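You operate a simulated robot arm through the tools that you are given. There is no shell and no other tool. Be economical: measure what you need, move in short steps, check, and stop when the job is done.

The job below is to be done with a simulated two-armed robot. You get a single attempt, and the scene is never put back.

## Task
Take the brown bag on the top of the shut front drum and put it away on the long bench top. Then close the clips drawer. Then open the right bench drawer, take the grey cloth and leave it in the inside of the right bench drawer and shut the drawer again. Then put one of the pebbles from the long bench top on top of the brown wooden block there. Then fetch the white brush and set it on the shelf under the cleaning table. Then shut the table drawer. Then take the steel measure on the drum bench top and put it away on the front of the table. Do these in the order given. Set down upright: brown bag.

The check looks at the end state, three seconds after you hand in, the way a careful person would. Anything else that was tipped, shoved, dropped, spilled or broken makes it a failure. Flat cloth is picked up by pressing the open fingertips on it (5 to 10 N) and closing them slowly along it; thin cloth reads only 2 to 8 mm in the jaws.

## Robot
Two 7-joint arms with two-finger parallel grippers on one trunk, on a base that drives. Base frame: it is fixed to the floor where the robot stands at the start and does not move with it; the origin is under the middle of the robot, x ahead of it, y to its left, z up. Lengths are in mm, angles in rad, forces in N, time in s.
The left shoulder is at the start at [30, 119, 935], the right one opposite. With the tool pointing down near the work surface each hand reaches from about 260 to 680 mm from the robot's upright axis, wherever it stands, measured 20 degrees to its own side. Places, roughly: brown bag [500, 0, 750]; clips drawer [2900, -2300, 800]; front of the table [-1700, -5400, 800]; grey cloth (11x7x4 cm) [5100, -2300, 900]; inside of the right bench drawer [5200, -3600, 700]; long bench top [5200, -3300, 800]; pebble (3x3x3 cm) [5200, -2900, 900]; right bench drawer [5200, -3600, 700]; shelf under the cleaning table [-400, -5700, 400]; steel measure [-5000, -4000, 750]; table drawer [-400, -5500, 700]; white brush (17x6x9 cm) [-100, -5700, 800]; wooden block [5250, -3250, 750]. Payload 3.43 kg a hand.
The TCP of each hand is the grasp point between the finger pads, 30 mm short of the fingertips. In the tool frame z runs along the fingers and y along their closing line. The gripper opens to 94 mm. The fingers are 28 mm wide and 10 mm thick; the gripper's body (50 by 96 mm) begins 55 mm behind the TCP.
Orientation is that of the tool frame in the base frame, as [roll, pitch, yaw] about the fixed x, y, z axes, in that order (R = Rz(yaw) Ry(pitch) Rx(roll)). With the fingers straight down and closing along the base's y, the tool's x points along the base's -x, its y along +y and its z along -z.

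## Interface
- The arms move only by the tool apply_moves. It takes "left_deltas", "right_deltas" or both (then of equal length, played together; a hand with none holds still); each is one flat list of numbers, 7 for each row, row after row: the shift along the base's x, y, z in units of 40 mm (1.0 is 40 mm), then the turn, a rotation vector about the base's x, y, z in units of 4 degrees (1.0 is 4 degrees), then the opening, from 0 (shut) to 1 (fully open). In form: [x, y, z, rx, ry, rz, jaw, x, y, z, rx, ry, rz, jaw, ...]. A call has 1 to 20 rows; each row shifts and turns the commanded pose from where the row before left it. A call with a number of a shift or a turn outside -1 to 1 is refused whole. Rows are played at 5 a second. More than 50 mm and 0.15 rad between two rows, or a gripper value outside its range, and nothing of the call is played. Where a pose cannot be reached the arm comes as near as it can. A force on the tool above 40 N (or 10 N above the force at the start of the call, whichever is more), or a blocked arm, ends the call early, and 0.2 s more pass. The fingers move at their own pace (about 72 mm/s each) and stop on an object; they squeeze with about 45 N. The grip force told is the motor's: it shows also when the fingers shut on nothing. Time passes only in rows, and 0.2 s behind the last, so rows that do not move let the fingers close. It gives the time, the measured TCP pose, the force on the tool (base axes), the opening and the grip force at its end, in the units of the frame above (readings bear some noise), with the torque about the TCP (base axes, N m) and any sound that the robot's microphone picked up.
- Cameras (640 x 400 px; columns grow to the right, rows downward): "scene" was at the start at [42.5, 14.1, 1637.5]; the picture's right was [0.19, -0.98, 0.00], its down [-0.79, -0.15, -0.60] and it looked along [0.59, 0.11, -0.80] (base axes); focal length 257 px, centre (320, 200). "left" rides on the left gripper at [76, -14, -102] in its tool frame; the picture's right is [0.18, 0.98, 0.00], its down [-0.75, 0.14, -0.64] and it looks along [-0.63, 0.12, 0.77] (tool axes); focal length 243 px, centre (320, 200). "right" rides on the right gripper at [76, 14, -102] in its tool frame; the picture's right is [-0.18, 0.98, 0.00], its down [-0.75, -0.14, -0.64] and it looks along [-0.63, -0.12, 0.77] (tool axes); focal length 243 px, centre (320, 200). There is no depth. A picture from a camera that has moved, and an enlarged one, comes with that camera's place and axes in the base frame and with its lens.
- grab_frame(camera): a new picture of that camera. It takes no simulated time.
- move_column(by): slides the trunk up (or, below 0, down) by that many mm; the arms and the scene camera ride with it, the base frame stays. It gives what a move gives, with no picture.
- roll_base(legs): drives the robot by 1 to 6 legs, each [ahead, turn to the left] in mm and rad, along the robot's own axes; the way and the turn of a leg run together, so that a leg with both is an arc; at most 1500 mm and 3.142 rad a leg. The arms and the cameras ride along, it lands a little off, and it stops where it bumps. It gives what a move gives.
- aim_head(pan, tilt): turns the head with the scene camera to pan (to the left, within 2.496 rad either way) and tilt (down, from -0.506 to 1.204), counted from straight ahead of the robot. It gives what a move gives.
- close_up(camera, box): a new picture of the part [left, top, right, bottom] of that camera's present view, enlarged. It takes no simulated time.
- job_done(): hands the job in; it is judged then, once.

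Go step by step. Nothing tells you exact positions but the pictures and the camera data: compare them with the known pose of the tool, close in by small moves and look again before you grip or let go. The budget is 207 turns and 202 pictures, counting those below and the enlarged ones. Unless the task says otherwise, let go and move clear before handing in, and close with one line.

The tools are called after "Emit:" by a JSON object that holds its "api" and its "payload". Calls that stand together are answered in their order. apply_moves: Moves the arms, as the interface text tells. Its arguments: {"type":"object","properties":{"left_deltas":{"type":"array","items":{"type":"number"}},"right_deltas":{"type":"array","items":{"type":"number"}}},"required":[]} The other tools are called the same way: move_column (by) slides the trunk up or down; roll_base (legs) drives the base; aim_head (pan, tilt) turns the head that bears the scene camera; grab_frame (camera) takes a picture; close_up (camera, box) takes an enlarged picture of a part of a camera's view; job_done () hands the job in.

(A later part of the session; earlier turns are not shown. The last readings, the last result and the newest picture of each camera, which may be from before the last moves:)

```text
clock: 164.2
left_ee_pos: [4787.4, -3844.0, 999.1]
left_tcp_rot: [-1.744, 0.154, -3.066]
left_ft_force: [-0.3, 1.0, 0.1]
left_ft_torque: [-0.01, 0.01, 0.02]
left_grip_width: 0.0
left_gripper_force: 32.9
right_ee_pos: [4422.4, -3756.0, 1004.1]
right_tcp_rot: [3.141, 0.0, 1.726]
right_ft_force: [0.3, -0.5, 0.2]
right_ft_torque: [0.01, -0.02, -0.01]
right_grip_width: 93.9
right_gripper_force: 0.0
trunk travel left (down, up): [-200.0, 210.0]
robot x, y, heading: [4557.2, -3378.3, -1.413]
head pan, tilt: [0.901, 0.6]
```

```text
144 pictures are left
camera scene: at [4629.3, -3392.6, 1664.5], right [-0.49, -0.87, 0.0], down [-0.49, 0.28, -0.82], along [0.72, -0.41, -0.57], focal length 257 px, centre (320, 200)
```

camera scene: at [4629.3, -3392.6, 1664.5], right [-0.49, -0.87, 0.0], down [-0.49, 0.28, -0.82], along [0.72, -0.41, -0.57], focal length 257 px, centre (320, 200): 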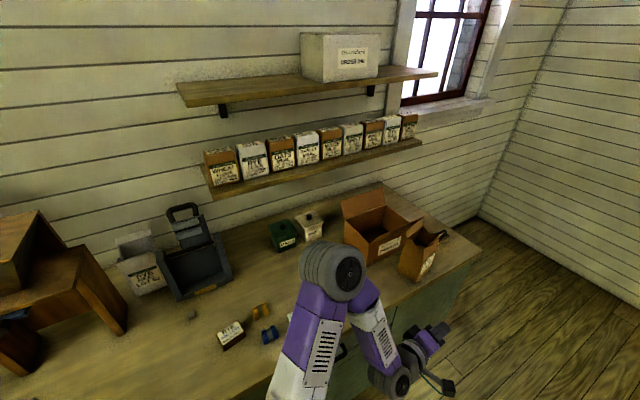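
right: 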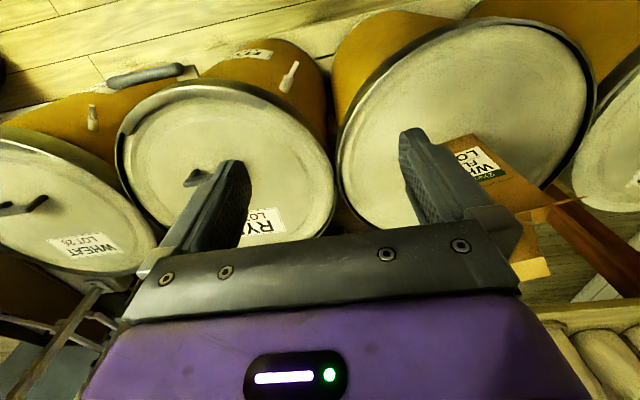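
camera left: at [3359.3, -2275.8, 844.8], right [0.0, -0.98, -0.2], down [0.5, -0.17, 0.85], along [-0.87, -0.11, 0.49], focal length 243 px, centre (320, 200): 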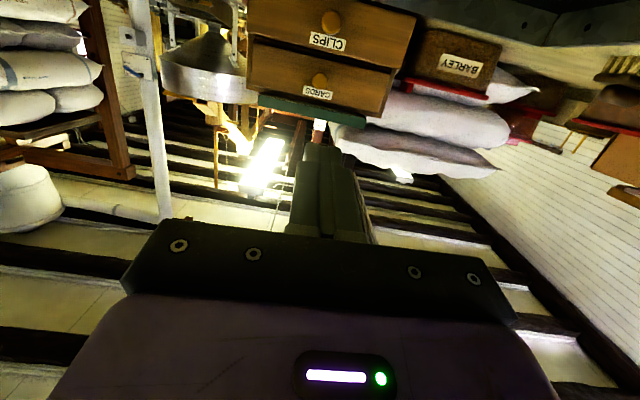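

Emit:
{"api": "roll_base", "payload": {"legs": [[0, -0.75], [480, 0], [0, 2.16]]}}

Emit:
{"api": "aim_head", "payload": {"pan": 0.1, "tilt": 0.75}}

Emit:
{"api": "grab_frame", "payload": {"camera": "scene"}}

Emit:
{"api": "grab_frame", "payload": {"camera": "left"}}

```text
clock: 174.3
left_ee_pos: [4779.8, -3608.8, 999.7]
left_tcp_rot: [-1.744, 0.154, -1.635]
left_ft_force: [0.6, -0.4, -0.3]
left_ft_torque: [0.01, -0.01, 0.01]
left_grip_width: 0.0
left_gripper_force: 32.9
right_ee_pos: [4642.8, -3957.5, 1003.9]
right_tcp_rot: [3.142, 0.0, -3.126]
right_ft_force: [1.1, -0.6, -0.3]
right_ft_torque: [-0.02, -0.01, 0.03]
right_grip_width: 94.2
right_gripper_force: 0.0
trunk travel left (down, up): [-200.0, 210.0]
robot x, y, heading: [4288.8, -3777.4, 0.018]
head pan, tilt: [0.901, 0.6]
```

```text
clock: 175.4
left_ee_pos: [4779.0, -3608.1, 999.7]
left_tcp_rot: [-1.744, 0.153, -1.636]
left_ft_force: [-0.2, 0.5, -0.6]
left_ft_torque: [-0.02, 0.0, 0.01]
left_grip_width: 0.0
left_gripper_force: 32.8
right_ee_pos: [4643.7, -3959.0, 1003.9]
right_tcp_rot: [-3.141, 0.0, -3.126]
right_ft_force: [-0.3, -0.1, 0.2]
right_ft_torque: [-0.03, 0.02, -0.01]
right_grip_width: 94.0
right_gripper_force: 0.1
trunk travel left (down, up): [-200.0, 210.0]
robot x, y, heading: [4290.8, -3775.5, 0.016]
head pan, tilt: [0.099, 0.75]
```

```text
143 pictures are left
camera scene: at [4339.6, -3763.2, 1651.6], right [0.12, -0.99, 0.0], down [-0.68, -0.08, -0.73], along [0.73, 0.08, -0.68], focal length 257 px, centre (320, 200)
```

scene: 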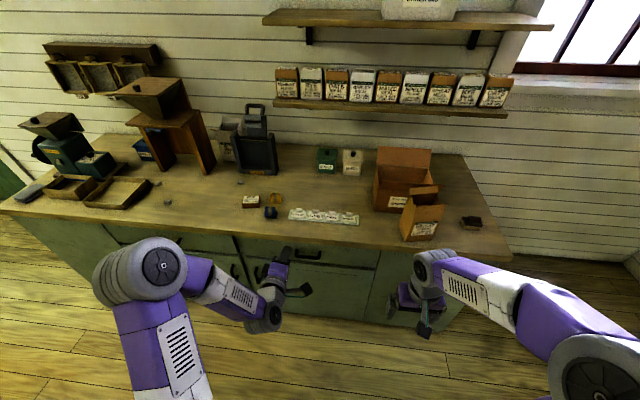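

```text
142 pictures are left
camera left: at [4676.3, -3681.6, 1018.6], right [-0.17, -0.02, -0.98], down [-0.61, 0.79, 0.09], along [0.78, 0.61, -0.15], focal length 243 px, centre (320, 200)
```

left: 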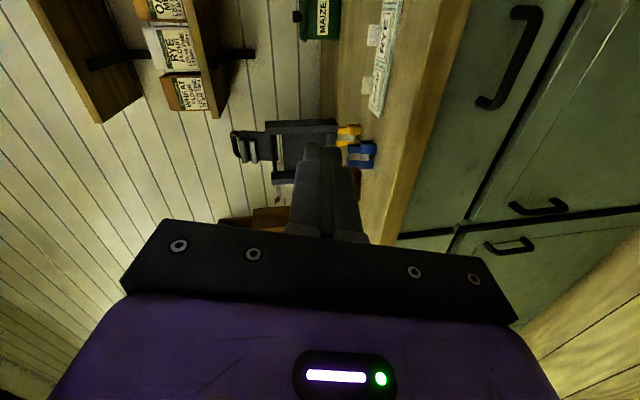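

Emit:
{"api": "close_up", "payload": {"camera": "scene", "box": [240, 220, 400, 320]}}

Emit:
{"api": "close_up", "payload": {"camera": "left", "box": [420, 0, 620, 140]}}

```text
4.00 times, centred on (320, 270) of scene
camera zoom: at [4339.6, -3763.2, 1651.6], right [0.12, -0.99, 0.0], down [-0.68, -0.08, -0.73], along [0.73, 0.08, -0.68], focal length 1029 px, centre (320, -80)
```

zoom: 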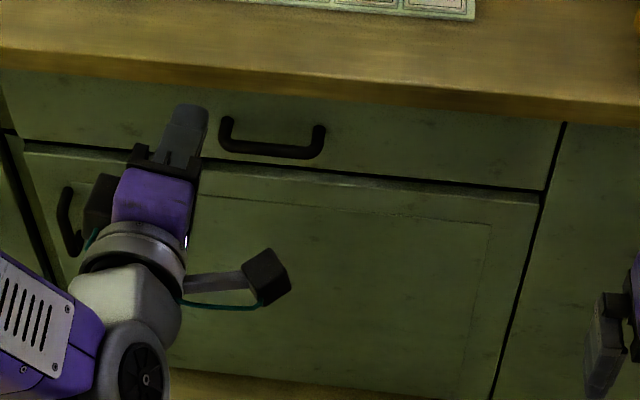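

```text
2.86 times, centred on (520, 70) of left
camera zoom: at [4676.3, -3681.6, 1018.6], right [-0.17, -0.02, -0.98], down [-0.61, 0.79, 0.09], along [0.78, 0.61, -0.15], focal length 693 px, centre (-251, 571)
```

zoom: 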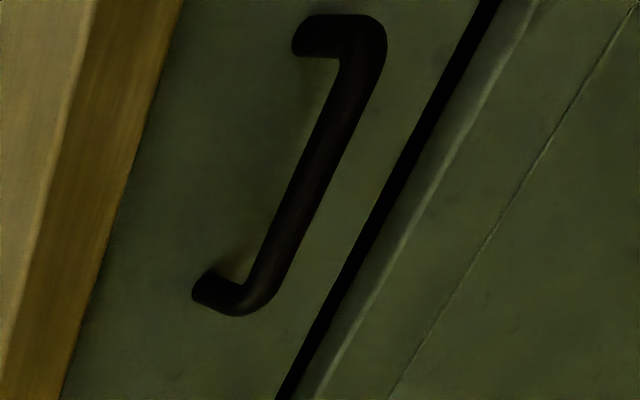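

Handle bar at about (4965, -3644, 730). Leveling the left hand, lowering to handle height with jaws open, then approaching.

Emit:
{"api": "apply_moves", "payload": {"left_deltas": [0, -0.3, -0.95, -0.77, -0.83, 0.18, 1, 0, -0.3, -0.95, -0.77, -0.83, 0.18, 1, 0, -0.3, -0.95, -0.77, -0.83, 0.18, 1, 0, 0, -0.95, 0, 0, 0, 1, 0, 0, -0.95, 0, 0, 0, 1, 0, 0, -0.95, 0, 0, 0, 1, 0, 0, -0.95, 0, 0, 0, 1, 0, 0, 0, 0, 0, 0, 1]}}

Emit:
{"api": "roll_base", "payload": {"legs": [[100, 0]]}}

Emit:
{"api": "grab_frame", "payload": {"camera": "left"}}

Emit:
{"api": "close_up", "payload": {"camera": "scene", "box": [220, 200, 400, 320]}}

```text
clock: 177.2
left_ee_pos: [4779.6, -3645.3, 732.2]
left_tcp_rot: [-1.563, 0.001, -1.584]
left_ft_force: [0.0, -0.8, -0.9]
left_ft_torque: [0.0, 0.04, -0.02]
left_grip_width: 94.1
left_gripper_force: 0.1
right_ee_pos: [4643.3, -3958.6, 1004.5]
right_tcp_rot: [-3.141, 0.0, -3.127]
right_ft_force: [-0.2, -1.1, 0.5]
right_ft_torque: [-0.01, 0.03, 0.01]
right_grip_width: 94.0
right_gripper_force: 0.0
trunk travel left (down, up): [-200.0, 210.0]
robot x, y, heading: [4289.5, -3772.9, 0.013]
head pan, tilt: [0.099, 0.75]
```

```text
clock: 178.3
left_ee_pos: [4880.3, -3643.5, 731.0]
left_tcp_rot: [-1.565, 0.001, -1.586]
left_ft_force: [-0.1, -0.1, 0.3]
left_ft_torque: [-0.02, 0.0, -0.02]
left_grip_width: 93.9
left_gripper_force: 0.0
right_ee_pos: [4744.5, -3956.8, 1004.4]
right_tcp_rot: [-3.141, 0.0, -3.126]
right_ft_force: [-0.1, -0.1, 0.1]
right_ft_torque: [-0.02, 0.03, 0.0]
right_grip_width: 93.9
right_gripper_force: 0.1
trunk travel left (down, up): [-200.0, 210.0]
robot x, y, heading: [4385.2, -3768.0, 0.018]
head pan, tilt: [0.099, 0.75]
```

```text
139 pictures are left
camera left: at [4777.7, -3717.7, 744.5], right [0.0, -0.18, -0.98], down [-0.63, 0.76, -0.15], along [0.78, 0.62, -0.11], focal length 243 px, centre (320, 200)
```

left: 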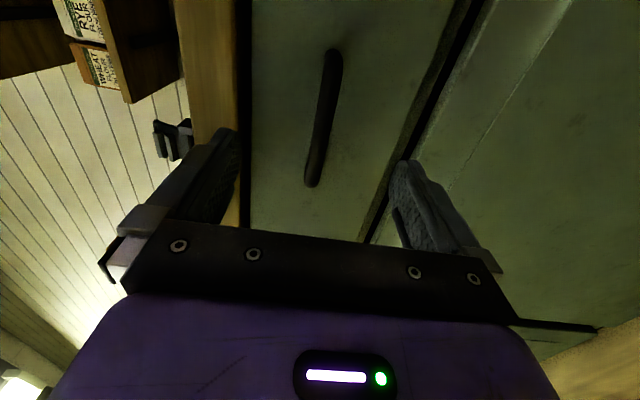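

```text
3.33 times, centred on (310, 260) of scene
camera zoom: at [4441.7, -3761.7, 1651.6], right [0.12, -0.99, 0.0], down [-0.68, -0.08, -0.73], along [0.73, 0.08, -0.68], focal length 858 px, centre (353, 0)
```

zoom: 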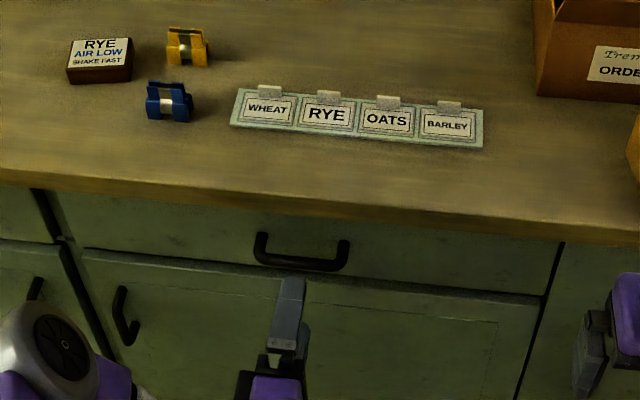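

Emit:
{"api": "apply_moves", "payload": {"left_deltas": [0.7, 0, 0, 0, 0, 0, 1, 0.7, 0, 0, 0, 0, 0, 1, 0.65, 0, 0, 0, 0, 0, 1, 0, 0, 0, 0, 0, 0, 1]}}

Emit:
{"api": "grab_frame", "payload": {"camera": "left"}}

```text
clock: 179.3
left_ee_pos: [4961.6, -3643.0, 732.0]
left_tcp_rot: [-1.564, -0.002, -1.582]
left_ft_force: [-5.9, 1.6, 1.5]
left_ft_torque: [0.09, 0.23, 0.13]
left_grip_width: 93.0
left_gripper_force: 0.0
right_ee_pos: [4742.9, -3956.8, 1004.2]
right_tcp_rot: [3.141, 0.0, -3.125]
right_ft_force: [-0.5, -1.3, 0.2]
right_ft_torque: [0.05, 0.0, 0.03]
right_grip_width: 93.8
right_gripper_force: 0.0
trunk travel left (down, up): [-200.0, 210.0]
robot x, y, heading: [4388.4, -3769.0, 0.01]
head pan, tilt: [0.099, 0.75]
```

```text
137 pictures are left
camera left: at [4858.5, -3717.2, 744.9], right [0.0, -0.19, -0.98], down [-0.63, 0.76, -0.15], along [0.78, 0.62, -0.11], focal length 243 px, centre (320, 200)
```

left: 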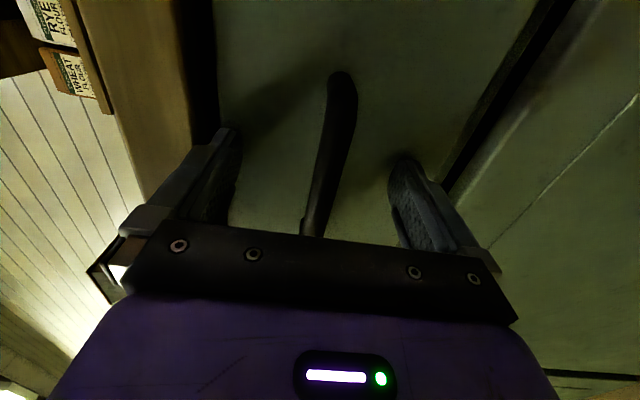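

Emit:
{"api": "apply_moves", "payload": {"left_deltas": [-0.12, 0, 0, 0, 0, 0, 1, 0, 0, 0, 0, 0, 0, 0, 0, 0, 0, 0, 0, 0, 0, 0, 0, 0, 0, 0, 0, 0, 0, 0, 0, 0, 0, 0, 0]}}

Emit:
{"api": "grab_frame", "payload": {"camera": "left"}}

```text
clock: 180.5
left_ee_pos: [4957.6, -3644.0, 729.8]
left_tcp_rot: [-1.569, 0.0, -1.585]
left_ft_force: [-0.4, -0.1, -9.4]
left_ft_torque: [0.11, 0.05, 0.06]
left_grip_width: 18.2
left_gripper_force: 44.9
right_ee_pos: [4745.3, -3957.9, 1003.1]
right_tcp_rot: [-3.14, -0.003, -3.125]
right_ft_force: [-0.1, -0.6, 0.5]
right_ft_torque: [0.0, 0.02, 0.0]
right_grip_width: 94.1
right_gripper_force: 0.1
trunk travel left (down, up): [-200.0, 210.0]
robot x, y, heading: [4389.0, -3771.1, 0.016]
head pan, tilt: [0.099, 0.75]
```

```text
136 pictures are left
camera left: at [4853.6, -3717.5, 743.4], right [0.0, -0.18, -0.98], down [-0.63, 0.76, -0.14], along [0.78, 0.62, -0.12], focal length 243 px, centre (320, 200)
```

left: 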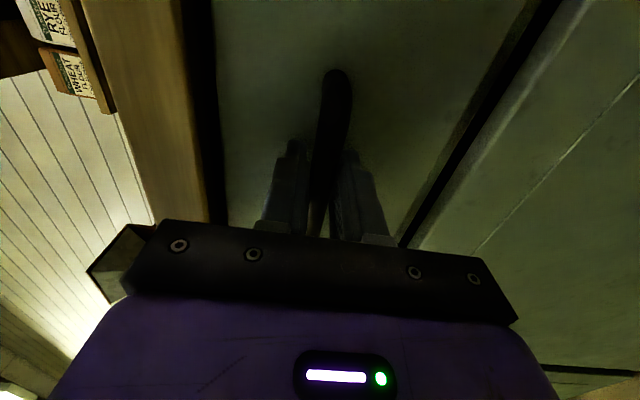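

Emit:
{"api": "apply_moves", "payload": {"left_deltas": [-0.4, 0, 0, 0, 0, 0, 0, -0.4, 0, 0, 0, 0, 0, 0, -0.4, 0, 0, 0, 0, 0, 0, -0.4, 0, 0, 0, 0, 0, 0, 0, 0, 0, 0, 0, 0, 0]}}

Emit:
{"api": "close_up", "payload": {"camera": "scene", "box": [220, 200, 400, 320]}}

```text
clock: 181.7
left_ee_pos: [4892.6, -3643.1, 730.6]
left_tcp_rot: [-1.568, -0.001, -1.586]
left_ft_force: [-0.7, 0.4, -18.9]
left_ft_torque: [0.06, 0.0, -0.6]
left_grip_width: 18.3
left_gripper_force: 44.9
right_ee_pos: [4744.2, -3956.3, 1002.4]
right_tcp_rot: [-3.141, -0.001, -3.127]
right_ft_force: [-0.2, 0.4, 0.0]
right_ft_torque: [0.0, 0.03, -0.06]
right_grip_width: 94.1
right_gripper_force: 0.0
trunk travel left (down, up): [-200.0, 210.0]
robot x, y, heading: [4388.8, -3770.7, 0.013]
head pan, tilt: [0.099, 0.75]
```

```text
3.33 times, centred on (310, 260) of scene
camera zoom: at [4441.8, -3761.3, 1651.5], right [0.12, -0.99, 0.0], down [-0.68, -0.08, -0.73], along [0.73, 0.08, -0.68], focal length 858 px, centre (353, 0)
```

zoom: 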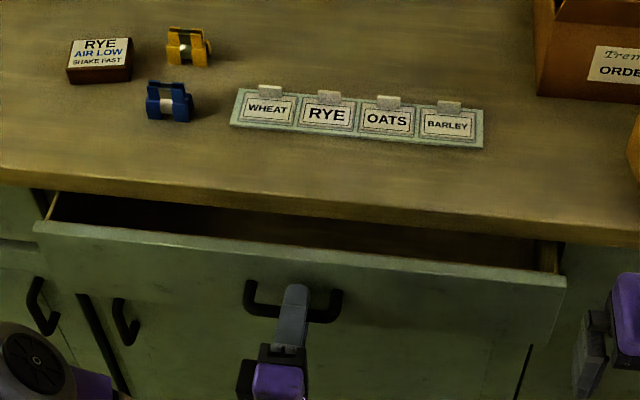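

Emit:
{"api": "apply_moves", "payload": {"left_deltas": [-0.4, 0, -0.03, 0, 0, 0, 0, -0.4, 0, -0.03, 0, 0, 0, 0, -0.4, 0, 0, 0, 0, 0, 0, -0.4, 0, 0, 0, 0, 0, 0, 0, 0, 0, 0, 0, 0, 0]}}

Emit:
{"api": "roll_base", "payload": {"legs": [[-80, 0]]}}

Emit:
{"api": "grab_frame", "payload": {"camera": "scene"}}

```text
clock: 182.9
left_ee_pos: [4830.3, -3643.4, 729.9]
left_tcp_rot: [-1.563, -0.002, -1.581]
left_ft_force: [0.5, -0.5, -0.1]
left_ft_torque: [0.07, 0.04, -0.24]
left_grip_width: 18.4
left_gripper_force: 44.8
right_ee_pos: [4742.8, -3956.1, 1005.2]
right_tcp_rot: [3.141, 0.001, -3.126]
right_ft_force: [-0.7, 0.2, 0.7]
right_ft_torque: [0.03, 0.02, -0.02]
right_grip_width: 94.0
right_gripper_force: 0.0
trunk travel left (down, up): [-200.0, 210.0]
robot x, y, heading: [4388.1, -3771.8, 0.018]
head pan, tilt: [0.099, 0.75]
```

```text
clock: 184.0
left_ee_pos: [4749.0, -3643.9, 729.5]
left_tcp_rot: [-1.561, 0.0, -1.581]
left_ft_force: [0.0, 5.5, 4.1]
left_ft_torque: [0.02, -0.15, -0.3]
left_grip_width: 18.1
left_gripper_force: 44.6
right_ee_pos: [4662.9, -3958.0, 1003.7]
right_tcp_rot: [3.141, 0.001, -3.124]
right_ft_force: [-0.8, -0.7, 0.9]
right_ft_torque: [-0.01, 0.02, 0.01]
right_grip_width: 94.1
right_gripper_force: 0.1
trunk travel left (down, up): [-200.0, 210.0]
robot x, y, heading: [4308.2, -3774.6, 0.019]
head pan, tilt: [0.099, 0.75]
```

```text
134 pictures are left
camera scene: at [4358.6, -3762.5, 1651.7], right [0.12, -0.99, 0.0], down [-0.68, -0.08, -0.73], along [0.73, 0.08, -0.68], focal length 257 px, centre (320, 200)
```

scene: 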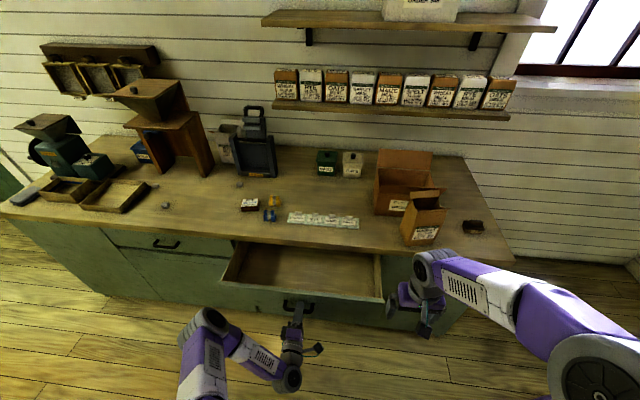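

Emit:
{"api": "apply_moves", "payload": {"left_deltas": [0, 0, 0, 0, 0, 0, 1, 0, 0, 0, 0, 0, 0, 1, 0, 0, 0, 0, 0, 0, 1, -0.5, 0, 0, 0, 0, 0, 1, -0.5, 0, 0, 0, 0, 0, 1]}}

Emit:
{"api": "roll_base", "payload": {"legs": [[-110, 0]]}}

Emit:
{"api": "apply_moves", "payload": {"left_deltas": [0, 0, 1, 0, 0, 0, 0.2, 0, 0, 1, 0, 0, 0, 0, 0, 0, 1, 0, 0, 0, 0, 0, 0, 1, 0, 0, 0, 0, 0, 0, 1, 0, 0, 0, 0, 0, 0, 1, 0, 0, 0, 0, 0, 0, 0.7, 0, 0, 0, 0]}}

Emit:
{"api": "roll_base", "payload": {"legs": [[0, 1.55], [1500, 0], [150, 0], [0, -1.55]]}}

Emit:
{"api": "aim_head", "payload": {"pan": -0.2, "tilt": 0.7}}

Emit:
{"api": "grab_frame", "payload": {"camera": "scene"}}

```text
clock: 185.2
left_ee_pos: [4711.0, -3642.4, 728.4]
left_tcp_rot: [-1.562, 0.001, -1.581]
left_ft_force: [-0.4, 1.1, 0.3]
left_ft_torque: [0.01, 0.02, 0.0]
left_grip_width: 93.8
left_gripper_force: 0.0
right_ee_pos: [4663.8, -3957.9, 1004.9]
right_tcp_rot: [3.14, 0.001, -3.122]
right_ft_force: [-0.4, 0.6, 0.2]
right_ft_torque: [0.0, 0.01, 0.01]
right_grip_width: 94.1
right_gripper_force: 0.1
trunk travel left (down, up): [-200.0, 210.0]
robot x, y, heading: [4307.8, -3773.1, 0.02]
head pan, tilt: [0.099, 0.75]
```

```text
clock: 186.4
left_ee_pos: [4597.7, -3643.6, 729.4]
left_tcp_rot: [-1.562, 0.0, -1.58]
left_ft_force: [-0.2, -0.5, 1.1]
left_ft_torque: [0.01, 0.01, 0.0]
left_grip_width: 93.8
left_gripper_force: 0.1
right_ee_pos: [4551.5, -3959.6, 1004.5]
right_tcp_rot: [-3.141, 0.001, -3.123]
right_ft_force: [0.0, -0.1, -0.4]
right_ft_torque: [-0.01, -0.04, 0.03]
right_grip_width: 94.2
right_gripper_force: 0.0
trunk travel left (down, up): [-200.0, 210.0]
robot x, y, heading: [4199.1, -3779.8, 0.018]
head pan, tilt: [0.099, 0.75]
```

```text
clock: 188.0
left_ee_pos: [4640.0, -3657.8, 968.8]
left_tcp_rot: [-1.564, 0.0, -1.58]
left_ft_force: [0.3, 0.6, -0.4]
left_ft_torque: [0.03, -0.02, 0.01]
left_grip_width: 0.0
left_gripper_force: 32.5
left hand out of reach, approached as far as the arm can: row 5, 6, 7
right_ee_pos: [4551.6, -3957.7, 1003.5]
right_tcp_rot: [-3.141, 0.0, -3.124]
right_ft_force: [-0.9, 0.3, -1.0]
right_ft_torque: [-0.04, -0.05, -0.01]
right_grip_width: 94.2
right_gripper_force: 0.0
trunk travel left (down, up): [-200.0, 210.0]
robot x, y, heading: [4198.1, -3773.8, 0.014]
head pan, tilt: [0.099, 0.75]
```

```text
clock: 204.0
left_ee_pos: [4658.3, -2001.2, 969.3]
left_tcp_rot: [-1.562, 0.001, -1.604]
left_ft_force: [-0.2, 0.1, 0.1]
left_ft_torque: [0.01, -0.03, 0.01]
left_grip_width: 0.0
left_gripper_force: 32.8
right_ee_pos: [4564.3, -2302.0, 1003.8]
right_tcp_rot: [3.14, -0.003, 3.137]
right_ft_force: [-0.3, 0.2, 1.2]
right_ft_torque: [0.02, 0.02, -0.01]
right_grip_width: 94.0
right_gripper_force: 0.1
trunk travel left (down, up): [-200.0, 210.0]
robot x, y, heading: [4213.6, -2108.2, -0.006]
head pan, tilt: [0.099, 0.75]
```

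```text
clock: 204.8
left_ee_pos: [4659.8, -2002.8, 969.1]
left_tcp_rot: [-1.563, 0.001, -1.604]
left_ft_force: [-0.2, -0.4, -0.7]
left_ft_torque: [-0.02, -0.01, 0.0]
left_grip_width: 0.0
left_gripper_force: 32.6
right_ee_pos: [4565.3, -2302.7, 1004.5]
right_tcp_rot: [3.141, -0.003, 3.136]
right_ft_force: [1.0, 0.4, -0.4]
right_ft_torque: [-0.05, 0.01, 0.0]
right_grip_width: 93.8
right_gripper_force: 0.0
trunk travel left (down, up): [-200.0, 210.0]
robot x, y, heading: [4214.7, -2107.2, -0.007]
head pan, tilt: [-0.201, 0.7]
```

```text
133 pictures are left
camera scene: at [4266.3, -2126.0, 1655.9], right [-0.2, -0.98, 0.0], down [-0.63, 0.13, -0.76], along [0.75, -0.16, -0.64], focal length 257 px, centre (320, 200)
```

scene: 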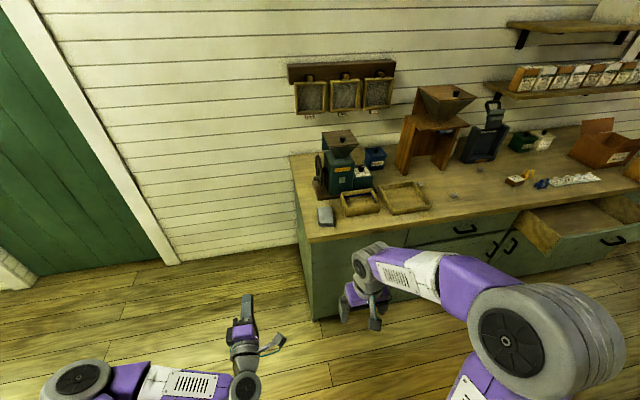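

Emit:
{"api": "roll_base", "payload": {"legs": [[330, 0]]}}

Emit:
{"api": "grab_frame", "payload": {"camera": "right"}}

Emit:
{"api": "grab_frame", "payload": {"camera": "scene"}}

```text
clock: 207.0
left_ee_pos: [4990.4, -2005.7, 969.0]
left_tcp_rot: [-1.564, 0.001, -1.606]
left_ft_force: [-0.2, -0.4, -1.0]
left_ft_torque: [-0.01, 0.02, 0.03]
left_grip_width: 0.0
left_gripper_force: 33.1
right_ee_pos: [4893.6, -2306.0, 1003.9]
right_tcp_rot: [3.141, -0.002, 3.132]
right_ft_force: [0.5, 0.0, -0.1]
right_ft_torque: [0.0, -0.02, 0.01]
right_grip_width: 93.8
right_gripper_force: 0.0
trunk travel left (down, up): [-200.0, 210.0]
robot x, y, heading: [4543.8, -2111.4, -0.006]
head pan, tilt: [-0.201, 0.7]
```

```text
132 pictures are left
camera right: at [4818.3, -2290.6, 1106.8], right [0.19, 0.98, 0.0], down [0.75, -0.15, 0.64], along [0.63, -0.12, -0.77], focal length 243 px, centre (320, 200)
```

right: 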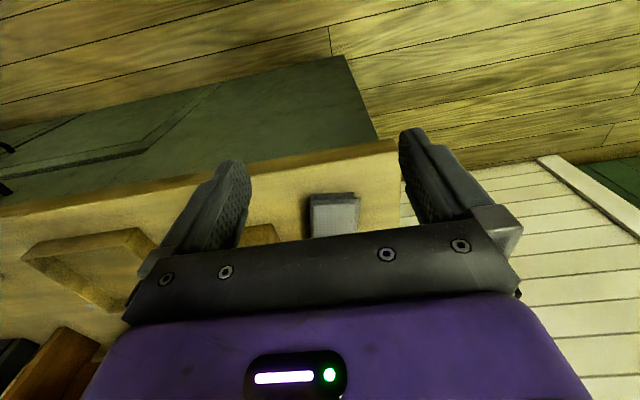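

```text
131 pictures are left
camera scene: at [4596.7, -2128.8, 1655.8], right [-0.21, -0.98, 0.0], down [-0.63, 0.13, -0.76], along [0.75, -0.16, -0.64], focal length 257 px, centre (320, 200)
```

scene: 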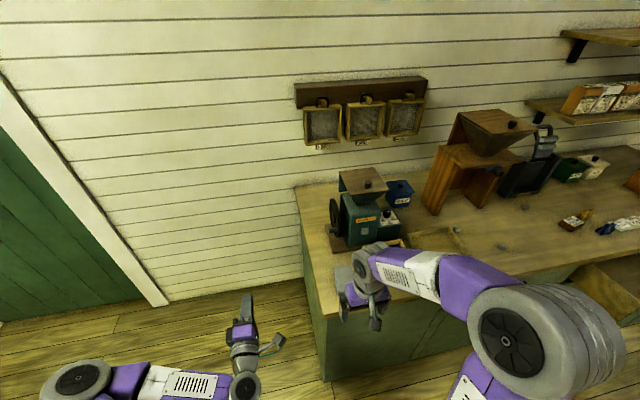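

Emit:
{"api": "apply_moves", "payload": {"right_deltas": [0.9, 0, -0.3, 0, 0, 0, 1, 0.9, 0, -0.3, 0, 0, 0, 1, 0.9, 0, -0.3, 0, 0, 0, 1, 0.9, 0, -0.3, 0, 0, 0, 1, 0, 0, 0, 0, 0, 0, 1]}}

Emit:
{"api": "grab_frame", "payload": {"camera": "right"}}

Emit:
{"api": "close_up", "payload": {"camera": "scene", "box": [290, 190, 450, 310]}}

```text
clock: 208.2
left_ee_pos: [4987.8, -2006.3, 969.9]
left_tcp_rot: [-1.563, -0.001, -1.608]
left_ft_force: [-0.3, 0.1, -0.1]
left_ft_torque: [0.0, -0.02, 0.01]
left_grip_width: 0.1
left_gripper_force: 32.8
right_ee_pos: [5036.7, -2306.5, 954.0]
right_tcp_rot: [3.141, -0.001, 3.13]
right_ft_force: [-0.6, -1.1, 0.2]
right_ft_torque: [-0.03, 0.0, 0.01]
right_grip_width: 93.9
right_gripper_force: 0.2
trunk travel left (down, up): [-200.0, 210.0]
robot x, y, heading: [4542.8, -2111.3, -0.009]
head pan, tilt: [-0.201, 0.7]
```

```text
130 pictures are left
camera right: at [4960.3, -2290.3, 1057.3], right [0.19, 0.98, 0.0], down [0.75, -0.15, 0.64], along [0.63, -0.12, -0.77], focal length 243 px, centre (320, 200)
```

right: 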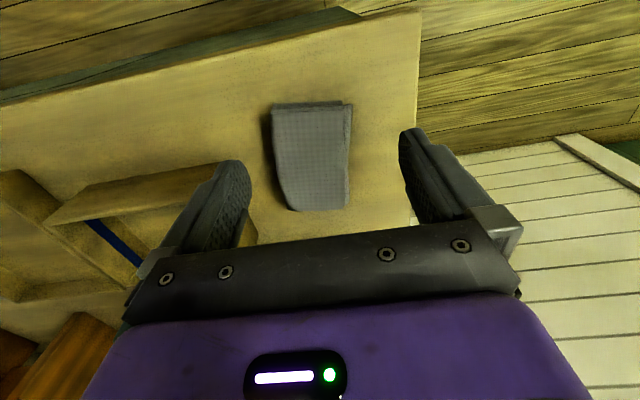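

```text
3.33 times, centred on (370, 250) of scene
camera zoom: at [4595.1, -2128.8, 1655.9], right [-0.21, -0.98, 0.0], down [-0.63, 0.13, -0.77], along [0.75, -0.16, -0.64], focal length 858 px, centre (153, 33)
```

zoom: 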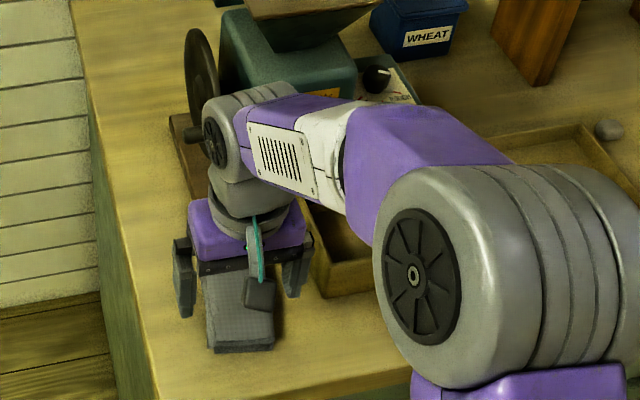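

Emit:
{"api": "apply_moves", "payload": {"right_deltas": [0.45, -0.1, -0.4, 0, 0, -0.75, 1, 0.45, -0.1, -0.4, 0, 0, -0.75, 1, 0, 0, -0.4, 0, 0, 0, 1, 0, 0, -0.3, 0, 0, 0, 1, 0, 0, 0, 0, 0, 0, 1]}}

Emit:
{"api": "grab_frame", "payload": {"camera": "right"}}

Emit:
{"api": "close_up", "payload": {"camera": "scene", "box": [290, 190, 450, 310]}}

```text
clock: 209.4
left_ee_pos: [4988.6, -2006.3, 969.7]
left_tcp_rot: [-1.563, 0.0, -1.607]
left_ft_force: [-0.9, 1.0, -0.2]
left_ft_torque: [-0.05, 0.0, 0.0]
left_grip_width: 0.1
left_gripper_force: 33.8
right_ee_pos: [5073.5, -2314.4, 895.0]
right_tcp_rot: [3.141, -0.001, 3.024]
right_ft_force: [-0.3, 0.2, -0.7]
right_ft_torque: [0.03, 0.02, 0.0]
right_grip_width: 94.1
right_gripper_force: 0.1
trunk travel left (down, up): [-200.0, 210.0]
robot x, y, heading: [4541.6, -2108.6, -0.014]
head pan, tilt: [-0.201, 0.7]
```

```text
128 pictures are left
camera right: at [4999.5, -2290.3, 998.2], right [0.3, 0.96, 0.0], down [0.73, -0.23, 0.64], along [0.61, -0.19, -0.77], focal length 243 px, centre (320, 200)
```

right: 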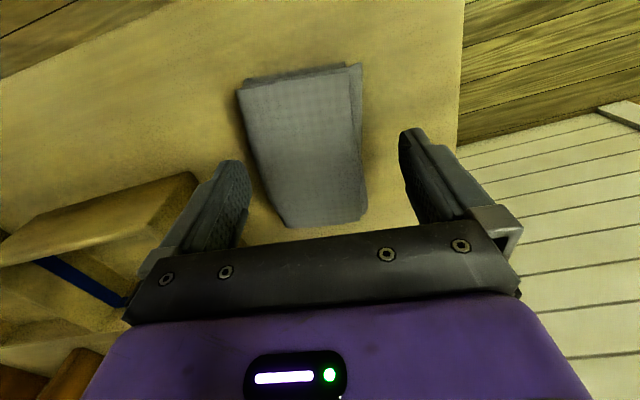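

```text
3.33 times, centred on (370, 250) of scene
camera zoom: at [4595.6, -2128.8, 1655.9], right [-0.21, -0.98, 0.0], down [-0.63, 0.13, -0.77], along [0.75, -0.16, -0.64], focal length 858 px, centre (153, 33)
```

zoom: 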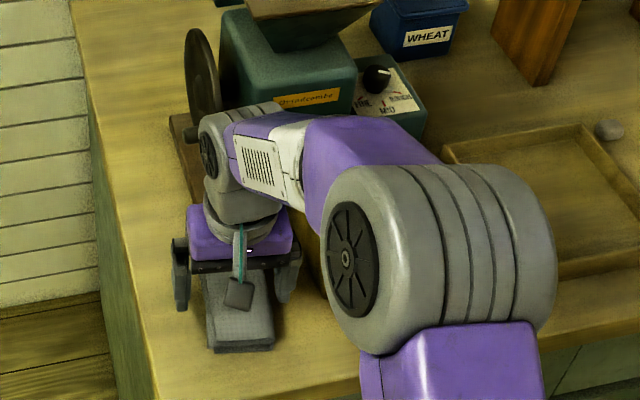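

Emit:
{"api": "apply_moves", "payload": {"right_deltas": [-0.2, -0.1, -0.3, 0, 0, 0, 1, 0, 0, -0.1, 0, 0, 0, 1, 0, 0, 0, 0, 0, 0, 1]}}

Emit:
{"api": "apply_moves", "payload": {"right_deltas": [0, 0, -0.1, 0, 0, 0, 1, 0, 0, 0, 0, 0, 0, 1]}}

Emit:
{"api": "grab_frame", "payload": {"camera": "right"}}

```text
clock: 210.2
left_ee_pos: [4989.3, -2006.3, 968.6]
left_tcp_rot: [-1.562, -0.001, -1.607]
left_ft_force: [0.5, 0.5, -0.2]
left_ft_torque: [0.02, -0.02, -0.05]
left_grip_width: 0.0
left_gripper_force: 33.2
right_ee_pos: [5065.3, -2318.6, 879.3]
right_tcp_rot: [-3.141, 0.001, 3.027]
right_ft_force: [-0.4, 0.0, 0.7]
right_ft_torque: [0.0, 0.03, 0.0]
right_grip_width: 94.1
right_gripper_force: 0.0
trunk travel left (down, up): [-200.0, 210.0]
robot x, y, heading: [4543.6, -2111.2, -0.012]
head pan, tilt: [-0.201, 0.7]
```

```text
clock: 210.8
left_ee_pos: [4989.9, -2007.4, 969.2]
left_tcp_rot: [-1.562, -0.001, -1.608]
left_ft_force: [0.0, 0.2, -0.7]
left_ft_torque: [0.0, 0.01, -0.02]
left_grip_width: 0.1
left_gripper_force: 32.8
right_ee_pos: [5065.3, -2317.5, 875.7]
right_tcp_rot: [3.142, -0.002, 3.028]
right_ft_force: [-0.8, 0.8, -0.4]
right_ft_torque: [-0.01, -0.01, -0.01]
right_grip_width: 93.5
right_gripper_force: 0.1
trunk travel left (down, up): [-200.0, 210.0]
robot x, y, heading: [4542.9, -2113.9, -0.009]
head pan, tilt: [-0.201, 0.7]
```

```text
126 pictures are left
camera right: at [4991.5, -2294.2, 978.7], right [0.3, 0.96, 0.0], down [0.73, -0.23, 0.64], along [0.61, -0.19, -0.77], focal length 243 px, centre (320, 200)
```

right: 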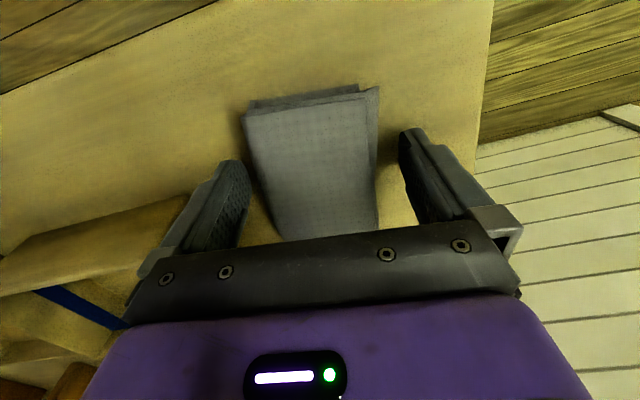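

Emit:
{"api": "apply_moves", "payload": {"right_deltas": [0, 0, -0.1, 0, 0, 0, 1, 0, 0, 0, 0, 0, 0, 1]}}

Emit:
{"api": "apply_moves", "payload": {"right_deltas": [0, 0, -0.1, 0, 0, 0, 1, 0, 0, 0, 0, 0, 0, 1]}}

Emit:
{"api": "apply_moves", "payload": {"right_deltas": [0, 0, -0.1, 0, 0, 0, 1, 0, 0, 0, 0, 0, 0, 1]}}

```text
clock: 211.4
left_ee_pos: [4988.9, -2007.0, 968.9]
left_tcp_rot: [-1.562, 0.0, -1.606]
left_ft_force: [-0.6, -0.5, -0.3]
left_ft_torque: [0.03, -0.01, 0.01]
left_grip_width: 0.0
left_gripper_force: 33.3
right_ee_pos: [5066.0, -2318.6, 872.4]
right_tcp_rot: [3.141, -0.002, 3.026]
right_ft_force: [-0.5, -0.2, 0.0]
right_ft_torque: [-0.03, 0.02, 0.03]
right_grip_width: 94.3
right_gripper_force: 0.1
trunk travel left (down, up): [-200.0, 210.0]
robot x, y, heading: [4544.0, -2112.6, -0.013]
head pan, tilt: [-0.201, 0.7]
```

```text
clock: 212.0
left_ee_pos: [4988.1, -2006.6, 970.3]
left_tcp_rot: [-1.56, 0.001, -1.607]
left_ft_force: [-0.9, -0.3, 0.4]
left_ft_torque: [-0.02, -0.01, -0.02]
left_grip_width: 0.2
left_gripper_force: 33.8
right_ee_pos: [5064.3, -2317.8, 869.3]
right_tcp_rot: [3.14, 0.003, 3.028]
right_ft_force: [-3.6, -2.4, 19.5]
right_ft_torque: [0.12, 0.35, 0.18]
right_grip_width: 94.0
right_gripper_force: 0.0
trunk travel left (down, up): [-200.0, 210.0]
robot x, y, heading: [4539.4, -2110.0, -0.01]
head pan, tilt: [-0.201, 0.7]
```

```text
clock: 212.4
left_ee_pos: [4987.5, -2005.6, 969.8]
left_tcp_rot: [-1.561, 0.0, -1.61]
left_ft_force: [0.6, 0.3, -0.4]
left_ft_torque: [0.0, -0.03, -0.02]
left_grip_width: 0.0
left_gripper_force: 32.9
right_ee_pos: [5064.3, -2316.8, 870.8]
right_tcp_rot: [3.141, 0.002, 3.026]
right_ft_force: [-11.2, 0.2, 19.5]
right_ft_torque: [-0.15, 0.64, 0.06]
right_grip_width: 93.8
right_gripper_force: 0.0
trunk travel left (down, up): [-200.0, 210.0]
robot x, y, heading: [4540.7, -2112.2, -0.011]
head pan, tilt: [-0.201, 0.7]
stopped in row 2 (right hand): the force on the tool passed its limit at 44 N (the readings are from after the stop); the commanded pose is now the measured one
```

Emit:
{"api": "apply_moves", "payload": {"right_deltas": [0, 0, 0.05, 0, 0, 0, 1, 0, 0, 0, 0, 0, 0, 0.6, 0, 0, 0, 0, 0, 0, 0.3, 0, 0, 0, 0, 0, 0, 0, 0, 0, 0, 0, 0, 0, 0, 0, 0, 0, 0, 0, 0, 0]}}

Emit:
{"api": "grab_frame", "payload": {"camera": "right"}}

```text
clock: 213.8
left_ee_pos: [4987.2, -2007.1, 970.7]
left_tcp_rot: [-1.561, 0.0, -1.607]
left_ft_force: [-0.6, 0.4, 0.1]
left_ft_torque: [-0.01, 0.03, -0.01]
left_grip_width: 0.0
left_gripper_force: 32.7
right_ee_pos: [5067.9, -2318.5, 870.0]
right_tcp_rot: [-3.139, 0.006, 3.027]
right_ft_force: [6.1, -3.3, 12.2]
right_ft_torque: [-0.46, -0.4, 0.06]
right_grip_width: 71.9
right_gripper_force: 44.9
trunk travel left (down, up): [-200.0, 210.0]
robot x, y, heading: [4541.6, -2110.8, -0.009]
head pan, tilt: [-0.201, 0.7]
```

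```text
125 pictures are left
camera right: at [4992.8, -2295.3, 972.6], right [0.3, 0.96, 0.0], down [0.73, -0.23, 0.65], along [0.62, -0.19, -0.76], focal length 243 px, centre (320, 200)
```

right: 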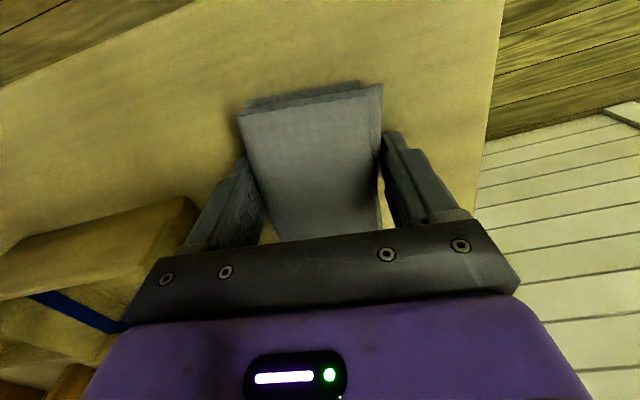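

Cloth gripped at 72 mm width. Lifting.

Emit:
{"api": "apply_moves", "payload": {"right_deltas": [0, 0, 0.3, 0, 0, 0, 0, 0, 0, 0.6, 0, 0, 0, 0, -0.3, 0, 0.8, 0, 0, 0, 0, -0.8, 0, 0.5, 0, 0, 0, 0, -0.8, 0, 0.5, 0, 0, 0, 0, -0.8, 0, 0.3, 0, 0, 0, 0, 0, 0, 0, 0, 0, 0, 0]}}

Emit:
{"api": "grab_frame", "payload": {"camera": "right"}}

Emit:
{"api": "grab_frame", "payload": {"camera": "scene"}}

```text
clock: 215.4
left_ee_pos: [4989.7, -2005.1, 969.3]
left_tcp_rot: [-1.563, 0.0, -1.607]
left_ft_force: [-0.2, 0.7, 0.8]
left_ft_torque: [0.01, 0.01, -0.03]
left_grip_width: 0.2
left_gripper_force: 33.2
right_ee_pos: [4960.2, -2318.2, 989.3]
right_tcp_rot: [-3.141, 0.006, 3.025]
right_ft_force: [0.9, -0.7, -1.1]
right_ft_torque: [-0.01, 0.03, 0.02]
right_grip_width: 71.6
right_gripper_force: 45.0
trunk travel left (down, up): [-200.0, 210.0]
robot x, y, heading: [4540.2, -2112.2, -0.011]
head pan, tilt: [-0.201, 0.7]
```

```text
124 pictures are left
camera right: at [4886.1, -2294.4, 1091.6], right [0.3, 0.96, 0.0], down [0.73, -0.23, 0.65], along [0.62, -0.19, -0.76], focal length 243 px, centre (320, 200)
```

right: 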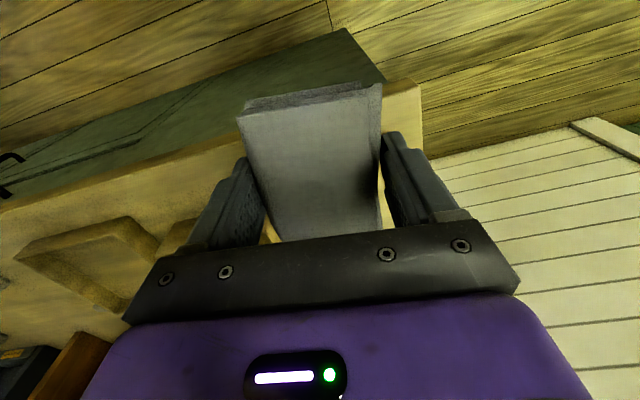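

```text
123 pictures are left
camera scene: at [4596.4, -2128.8, 1655.8], right [-0.21, -0.98, 0.0], down [-0.63, 0.13, -0.76], along [0.75, -0.16, -0.64], focal length 257 px, centre (320, 200)
```

scene: 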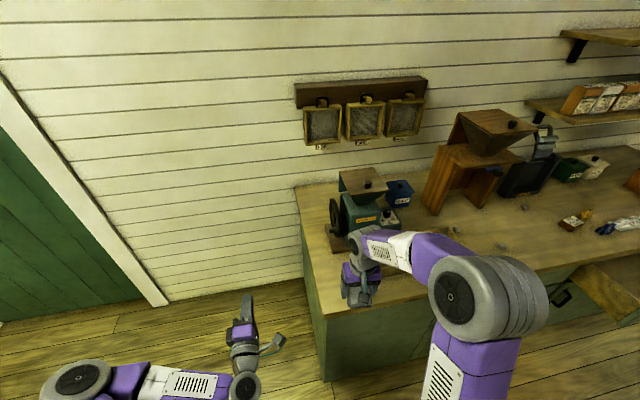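

Emit:
{"api": "roll_base", "payload": {"legs": [[-330, 0], [0, -1.56], [1500, 0], [0, 1.56]]}}

Emit:
{"api": "aim_head", "payload": {"pan": 0.0, "tilt": 0.8}}

Emit:
{"api": "grab_frame", "payload": {"camera": "scene"}}

```text
clock: 232.3
left_ee_pos: [4648.1, -3544.4, 970.2]
left_tcp_rot: [-1.562, -0.001, -1.636]
left_ft_force: [0.0, -0.2, -0.7]
left_ft_torque: [0.0, 0.0, 0.03]
left_grip_width: 0.0
left_gripper_force: 32.8
right_ee_pos: [4612.9, -3855.5, 989.1]
right_tcp_rot: [-3.141, 0.004, 3.002]
right_ft_force: [-0.4, 0.4, 0.1]
right_ft_torque: [0.0, 0.01, 0.01]
right_grip_width: 71.4
right_gripper_force: 45.8
trunk travel left (down, up): [-200.0, 210.0]
robot x, y, heading: [4198.8, -3637.4, -0.037]
head pan, tilt: [-0.201, 0.7]
```

```text
clock: 233.1
left_ee_pos: [4649.2, -3544.1, 969.4]
left_tcp_rot: [-1.562, 0.0, -1.635]
left_ft_force: [0.5, 0.2, 0.7]
left_ft_torque: [-0.03, -0.03, 0.01]
left_grip_width: 0.0
left_gripper_force: 32.9
right_ee_pos: [4612.7, -3856.6, 988.4]
right_tcp_rot: [-3.141, 0.004, 3.002]
right_ft_force: [0.8, 0.3, -0.1]
right_ft_torque: [0.0, 0.02, 0.01]
right_grip_width: 71.7
right_gripper_force: 45.1
trunk travel left (down, up): [-200.0, 210.0]
robot x, y, heading: [4200.8, -3638.2, -0.032]
head pan, tilt: [0.0, 0.799]
```

```text
122 pictures are left
camera scene: at [4251.1, -3639.7, 1647.6], right [-0.04, -1.0, 0.0], down [-0.72, 0.03, -0.7], along [0.7, -0.03, -0.72], focal length 257 px, centre (320, 200)
```

scene: 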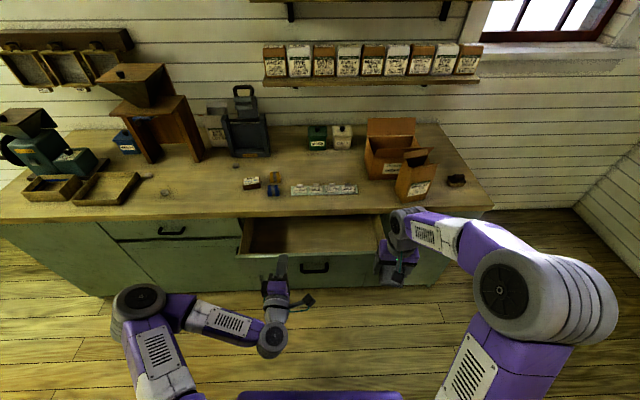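

Emit:
{"api": "roll_base", "payload": {"legs": [[0, 0.035], [170, 0]]}}

Emit:
{"api": "apply_moves", "payload": {"right_deltas": [0.8, 0.4, 0, 0, 0, 0, 0, 0.8, 0.4, 0, 0, 0, 0, 0, 0.8, 0.4, -0.3, 0, 0, 0, 0, 0, 0.1, -0.6, 0, 0, 0, 0, 0, 0, -0.6, 0, 0, 0, 0, 0, 0, 0, 0, 0, 0, 0]}}

Emit:
{"api": "grab_frame", "payload": {"camera": "right"}}

Emit:
{"api": "grab_frame", "payload": {"camera": "scene"}}

```text
clock: 234.9
left_ee_pos: [4814.7, -3527.3, 968.8]
left_tcp_rot: [-1.563, 0.0, -1.596]
left_ft_force: [-0.3, -0.4, -0.4]
left_ft_torque: [0.05, 0.0, -0.01]
left_grip_width: 0.0
left_gripper_force: 33.1
right_ee_pos: [4790.6, -3840.5, 989.5]
right_tcp_rot: [-3.14, 0.004, 3.038]
right_ft_force: [-0.4, 0.8, -1.1]
right_ft_torque: [-0.02, 0.04, -0.01]
right_grip_width: 71.3
right_gripper_force: 44.7
trunk travel left (down, up): [-200.0, 210.0]
robot x, y, heading: [4370.2, -3636.9, -0.001]
head pan, tilt: [0.0, 0.799]
```

```text
clock: 236.3
left_ee_pos: [4815.0, -3527.8, 969.4]
left_tcp_rot: [-1.561, -0.001, -1.597]
left_ft_force: [-0.2, 0.3, 0.1]
left_ft_torque: [0.01, 0.01, 0.03]
left_grip_width: 0.0
left_gripper_force: 32.9
right_ee_pos: [4885.0, -3787.5, 930.2]
right_tcp_rot: [3.14, 0.006, 3.039]
right_ft_force: [-0.2, 0.5, -0.3]
right_ft_torque: [0.02, 0.01, 0.01]
right_grip_width: 71.3
right_gripper_force: 45.1
trunk travel left (down, up): [-200.0, 210.0]
robot x, y, heading: [4371.7, -3638.1, 0.001]
head pan, tilt: [0.0, 0.799]
```

```text
121 pictures are left
camera right: at [4810.8, -3764.8, 1033.0], right [0.28, 0.96, 0.0], down [0.73, -0.22, 0.65], along [0.62, -0.18, -0.76], focal length 243 px, centre (320, 200)
```

right: 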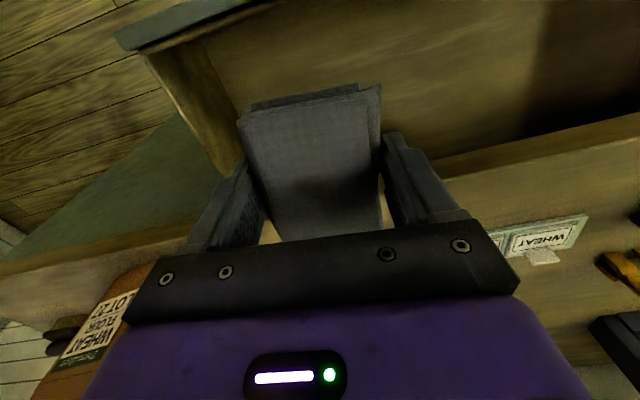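

```text
120 pictures are left
camera scene: at [4419.8, -3637.8, 1647.7], right [0.0, -1.0, 0.0], down [-0.72, 0.0, -0.7], along [0.7, 0.0, -0.72], focal length 257 px, centre (320, 200)
```

scene: 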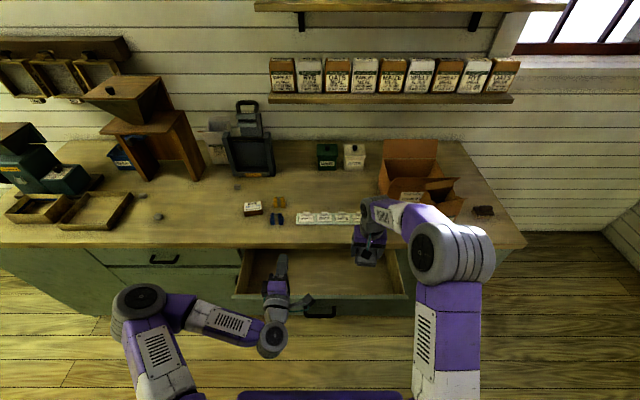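

Emit:
{"api": "apply_moves", "payload": {"right_deltas": [0, 0, -0.83, 0, 0, 0, 0, 0, 0, -0.83, 0, 0, 0, 0, 0, 0, -0.83, 0, 0, 0, 0, 0, 0, -0.83, 0, 0, 0, 0, 0, 0, -0.83, 0, 0, 0, 0, 0, 0, -0.4, 0, 0, 0, 0, 0, 0, 0, 0, 0, 0, 0]}}

Emit:
{"api": "grab_frame", "payload": {"camera": "right"}}

Emit:
{"api": "close_up", "payload": {"camera": "scene", "box": [220, 200, 440, 340]}}

```text
clock: 237.9
left_ee_pos: [4814.6, -3527.7, 969.0]
left_tcp_rot: [-1.563, -0.001, -1.597]
left_ft_force: [-0.1, 0.2, -0.1]
left_ft_torque: [0.02, 0.0, -0.02]
left_grip_width: 0.0
left_gripper_force: 33.1
right_ee_pos: [4886.1, -3788.4, 746.0]
right_tcp_rot: [3.141, 0.004, 3.038]
right_ft_force: [-0.3, 0.3, -0.5]
right_ft_torque: [-0.03, 0.01, 0.0]
right_grip_width: 71.5
right_gripper_force: 45.3
trunk travel left (down, up): [-200.0, 210.0]
robot x, y, heading: [4370.1, -3642.1, 0.003]
head pan, tilt: [0.0, 0.799]
```

```text
119 pictures are left
camera right: at [4811.7, -3764.8, 849.5], right [0.28, 0.96, 0.0], down [0.73, -0.22, 0.65], along [0.62, -0.18, -0.76], focal length 243 px, centre (320, 200)
```

right: 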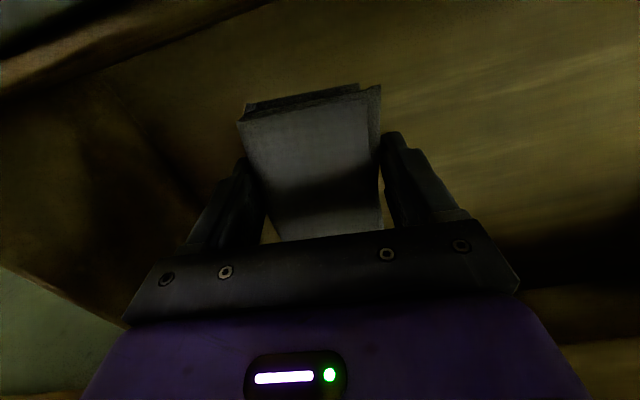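

```text
2.86 times, centred on (330, 270) of scene
camera zoom: at [4420.2, -3637.7, 1647.6], right [0.0, -1.0, 0.0], down [-0.72, 0.0, -0.7], along [0.7, 0.0, -0.72], focal length 735 px, centre (291, 0)
```

zoom: 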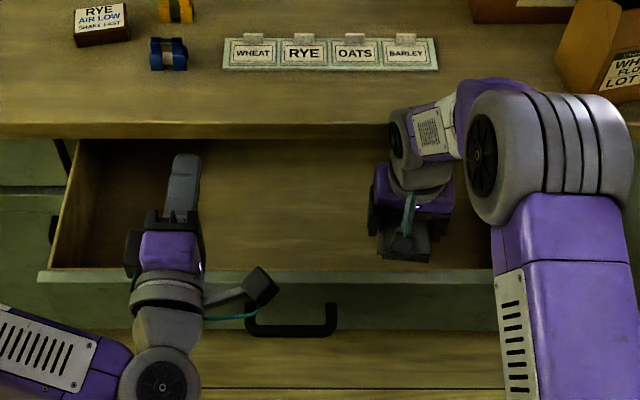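

Emit:
{"api": "apply_moves", "payload": {"right_deltas": [0, 0, -0.25, 0, 0, 0, 0, 0, 0, -0.25, 0, 0, 0, 0, 0, 0, -0.2, 0, 0, 0, 0, 0, 0, 0, 0, 0, 0, 0]}}

Emit:
{"api": "apply_moves", "payload": {"right_deltas": [0, 0, -0.15, 0, 0, 0, 0, 0, 0, -0.12, 0, 0, 0, 0, 0, 0, 0, 0, 0, 0, 0]}}

Emit:
{"api": "grab_frame", "payload": {"camera": "right"}}

```text
clock: 238.9
left_ee_pos: [4814.7, -3527.0, 970.2]
left_tcp_rot: [-1.562, 0.001, -1.598]
left_ft_force: [1.0, -0.2, 0.2]
left_ft_torque: [0.02, -0.03, -0.01]
left_grip_width: 0.0
left_gripper_force: 33.7
right_ee_pos: [4885.8, -3786.0, 718.9]
right_tcp_rot: [-3.14, 0.006, 3.036]
right_ft_force: [-0.4, 0.5, -0.7]
right_ft_torque: [-0.02, -0.01, 0.05]
right_grip_width: 71.3
right_gripper_force: 44.5
trunk travel left (down, up): [-200.0, 210.0]
robot x, y, heading: [4370.5, -3634.2, 0.004]
head pan, tilt: [0.0, 0.799]
```

```text
clock: 239.7
left_ee_pos: [4814.2, -3527.4, 969.4]
left_tcp_rot: [-1.562, 0.0, -1.598]
left_ft_force: [0.3, 0.4, 0.3]
left_ft_torque: [0.0, 0.03, 0.0]
left_grip_width: 0.3
left_gripper_force: 33.0
right_ee_pos: [4886.5, -3787.1, 707.7]
right_tcp_rot: [-3.141, 0.005, 3.038]
right_ft_force: [-0.3, 0.7, 0.2]
right_ft_torque: [0.0, 0.02, 0.02]
right_grip_width: 71.7
right_gripper_force: 44.9
trunk travel left (down, up): [-200.0, 210.0]
robot x, y, heading: [4370.2, -3638.1, 0.003]
head pan, tilt: [0.0, 0.799]
```

```text
117 pictures are left
camera right: at [4811.3, -3764.1, 810.4], right [0.28, 0.96, 0.0], down [0.73, -0.22, 0.65], along [0.62, -0.18, -0.76], focal length 243 px, centre (320, 200)
```

right: 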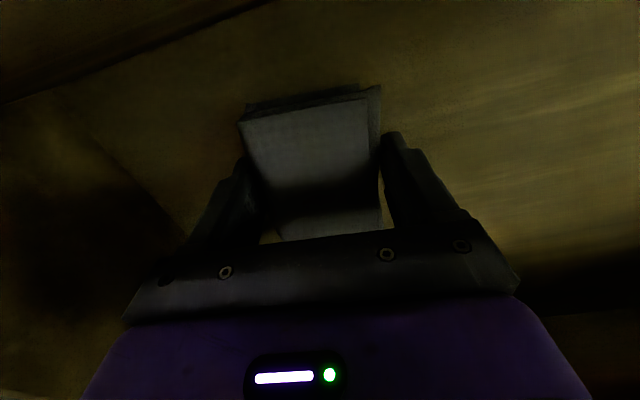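

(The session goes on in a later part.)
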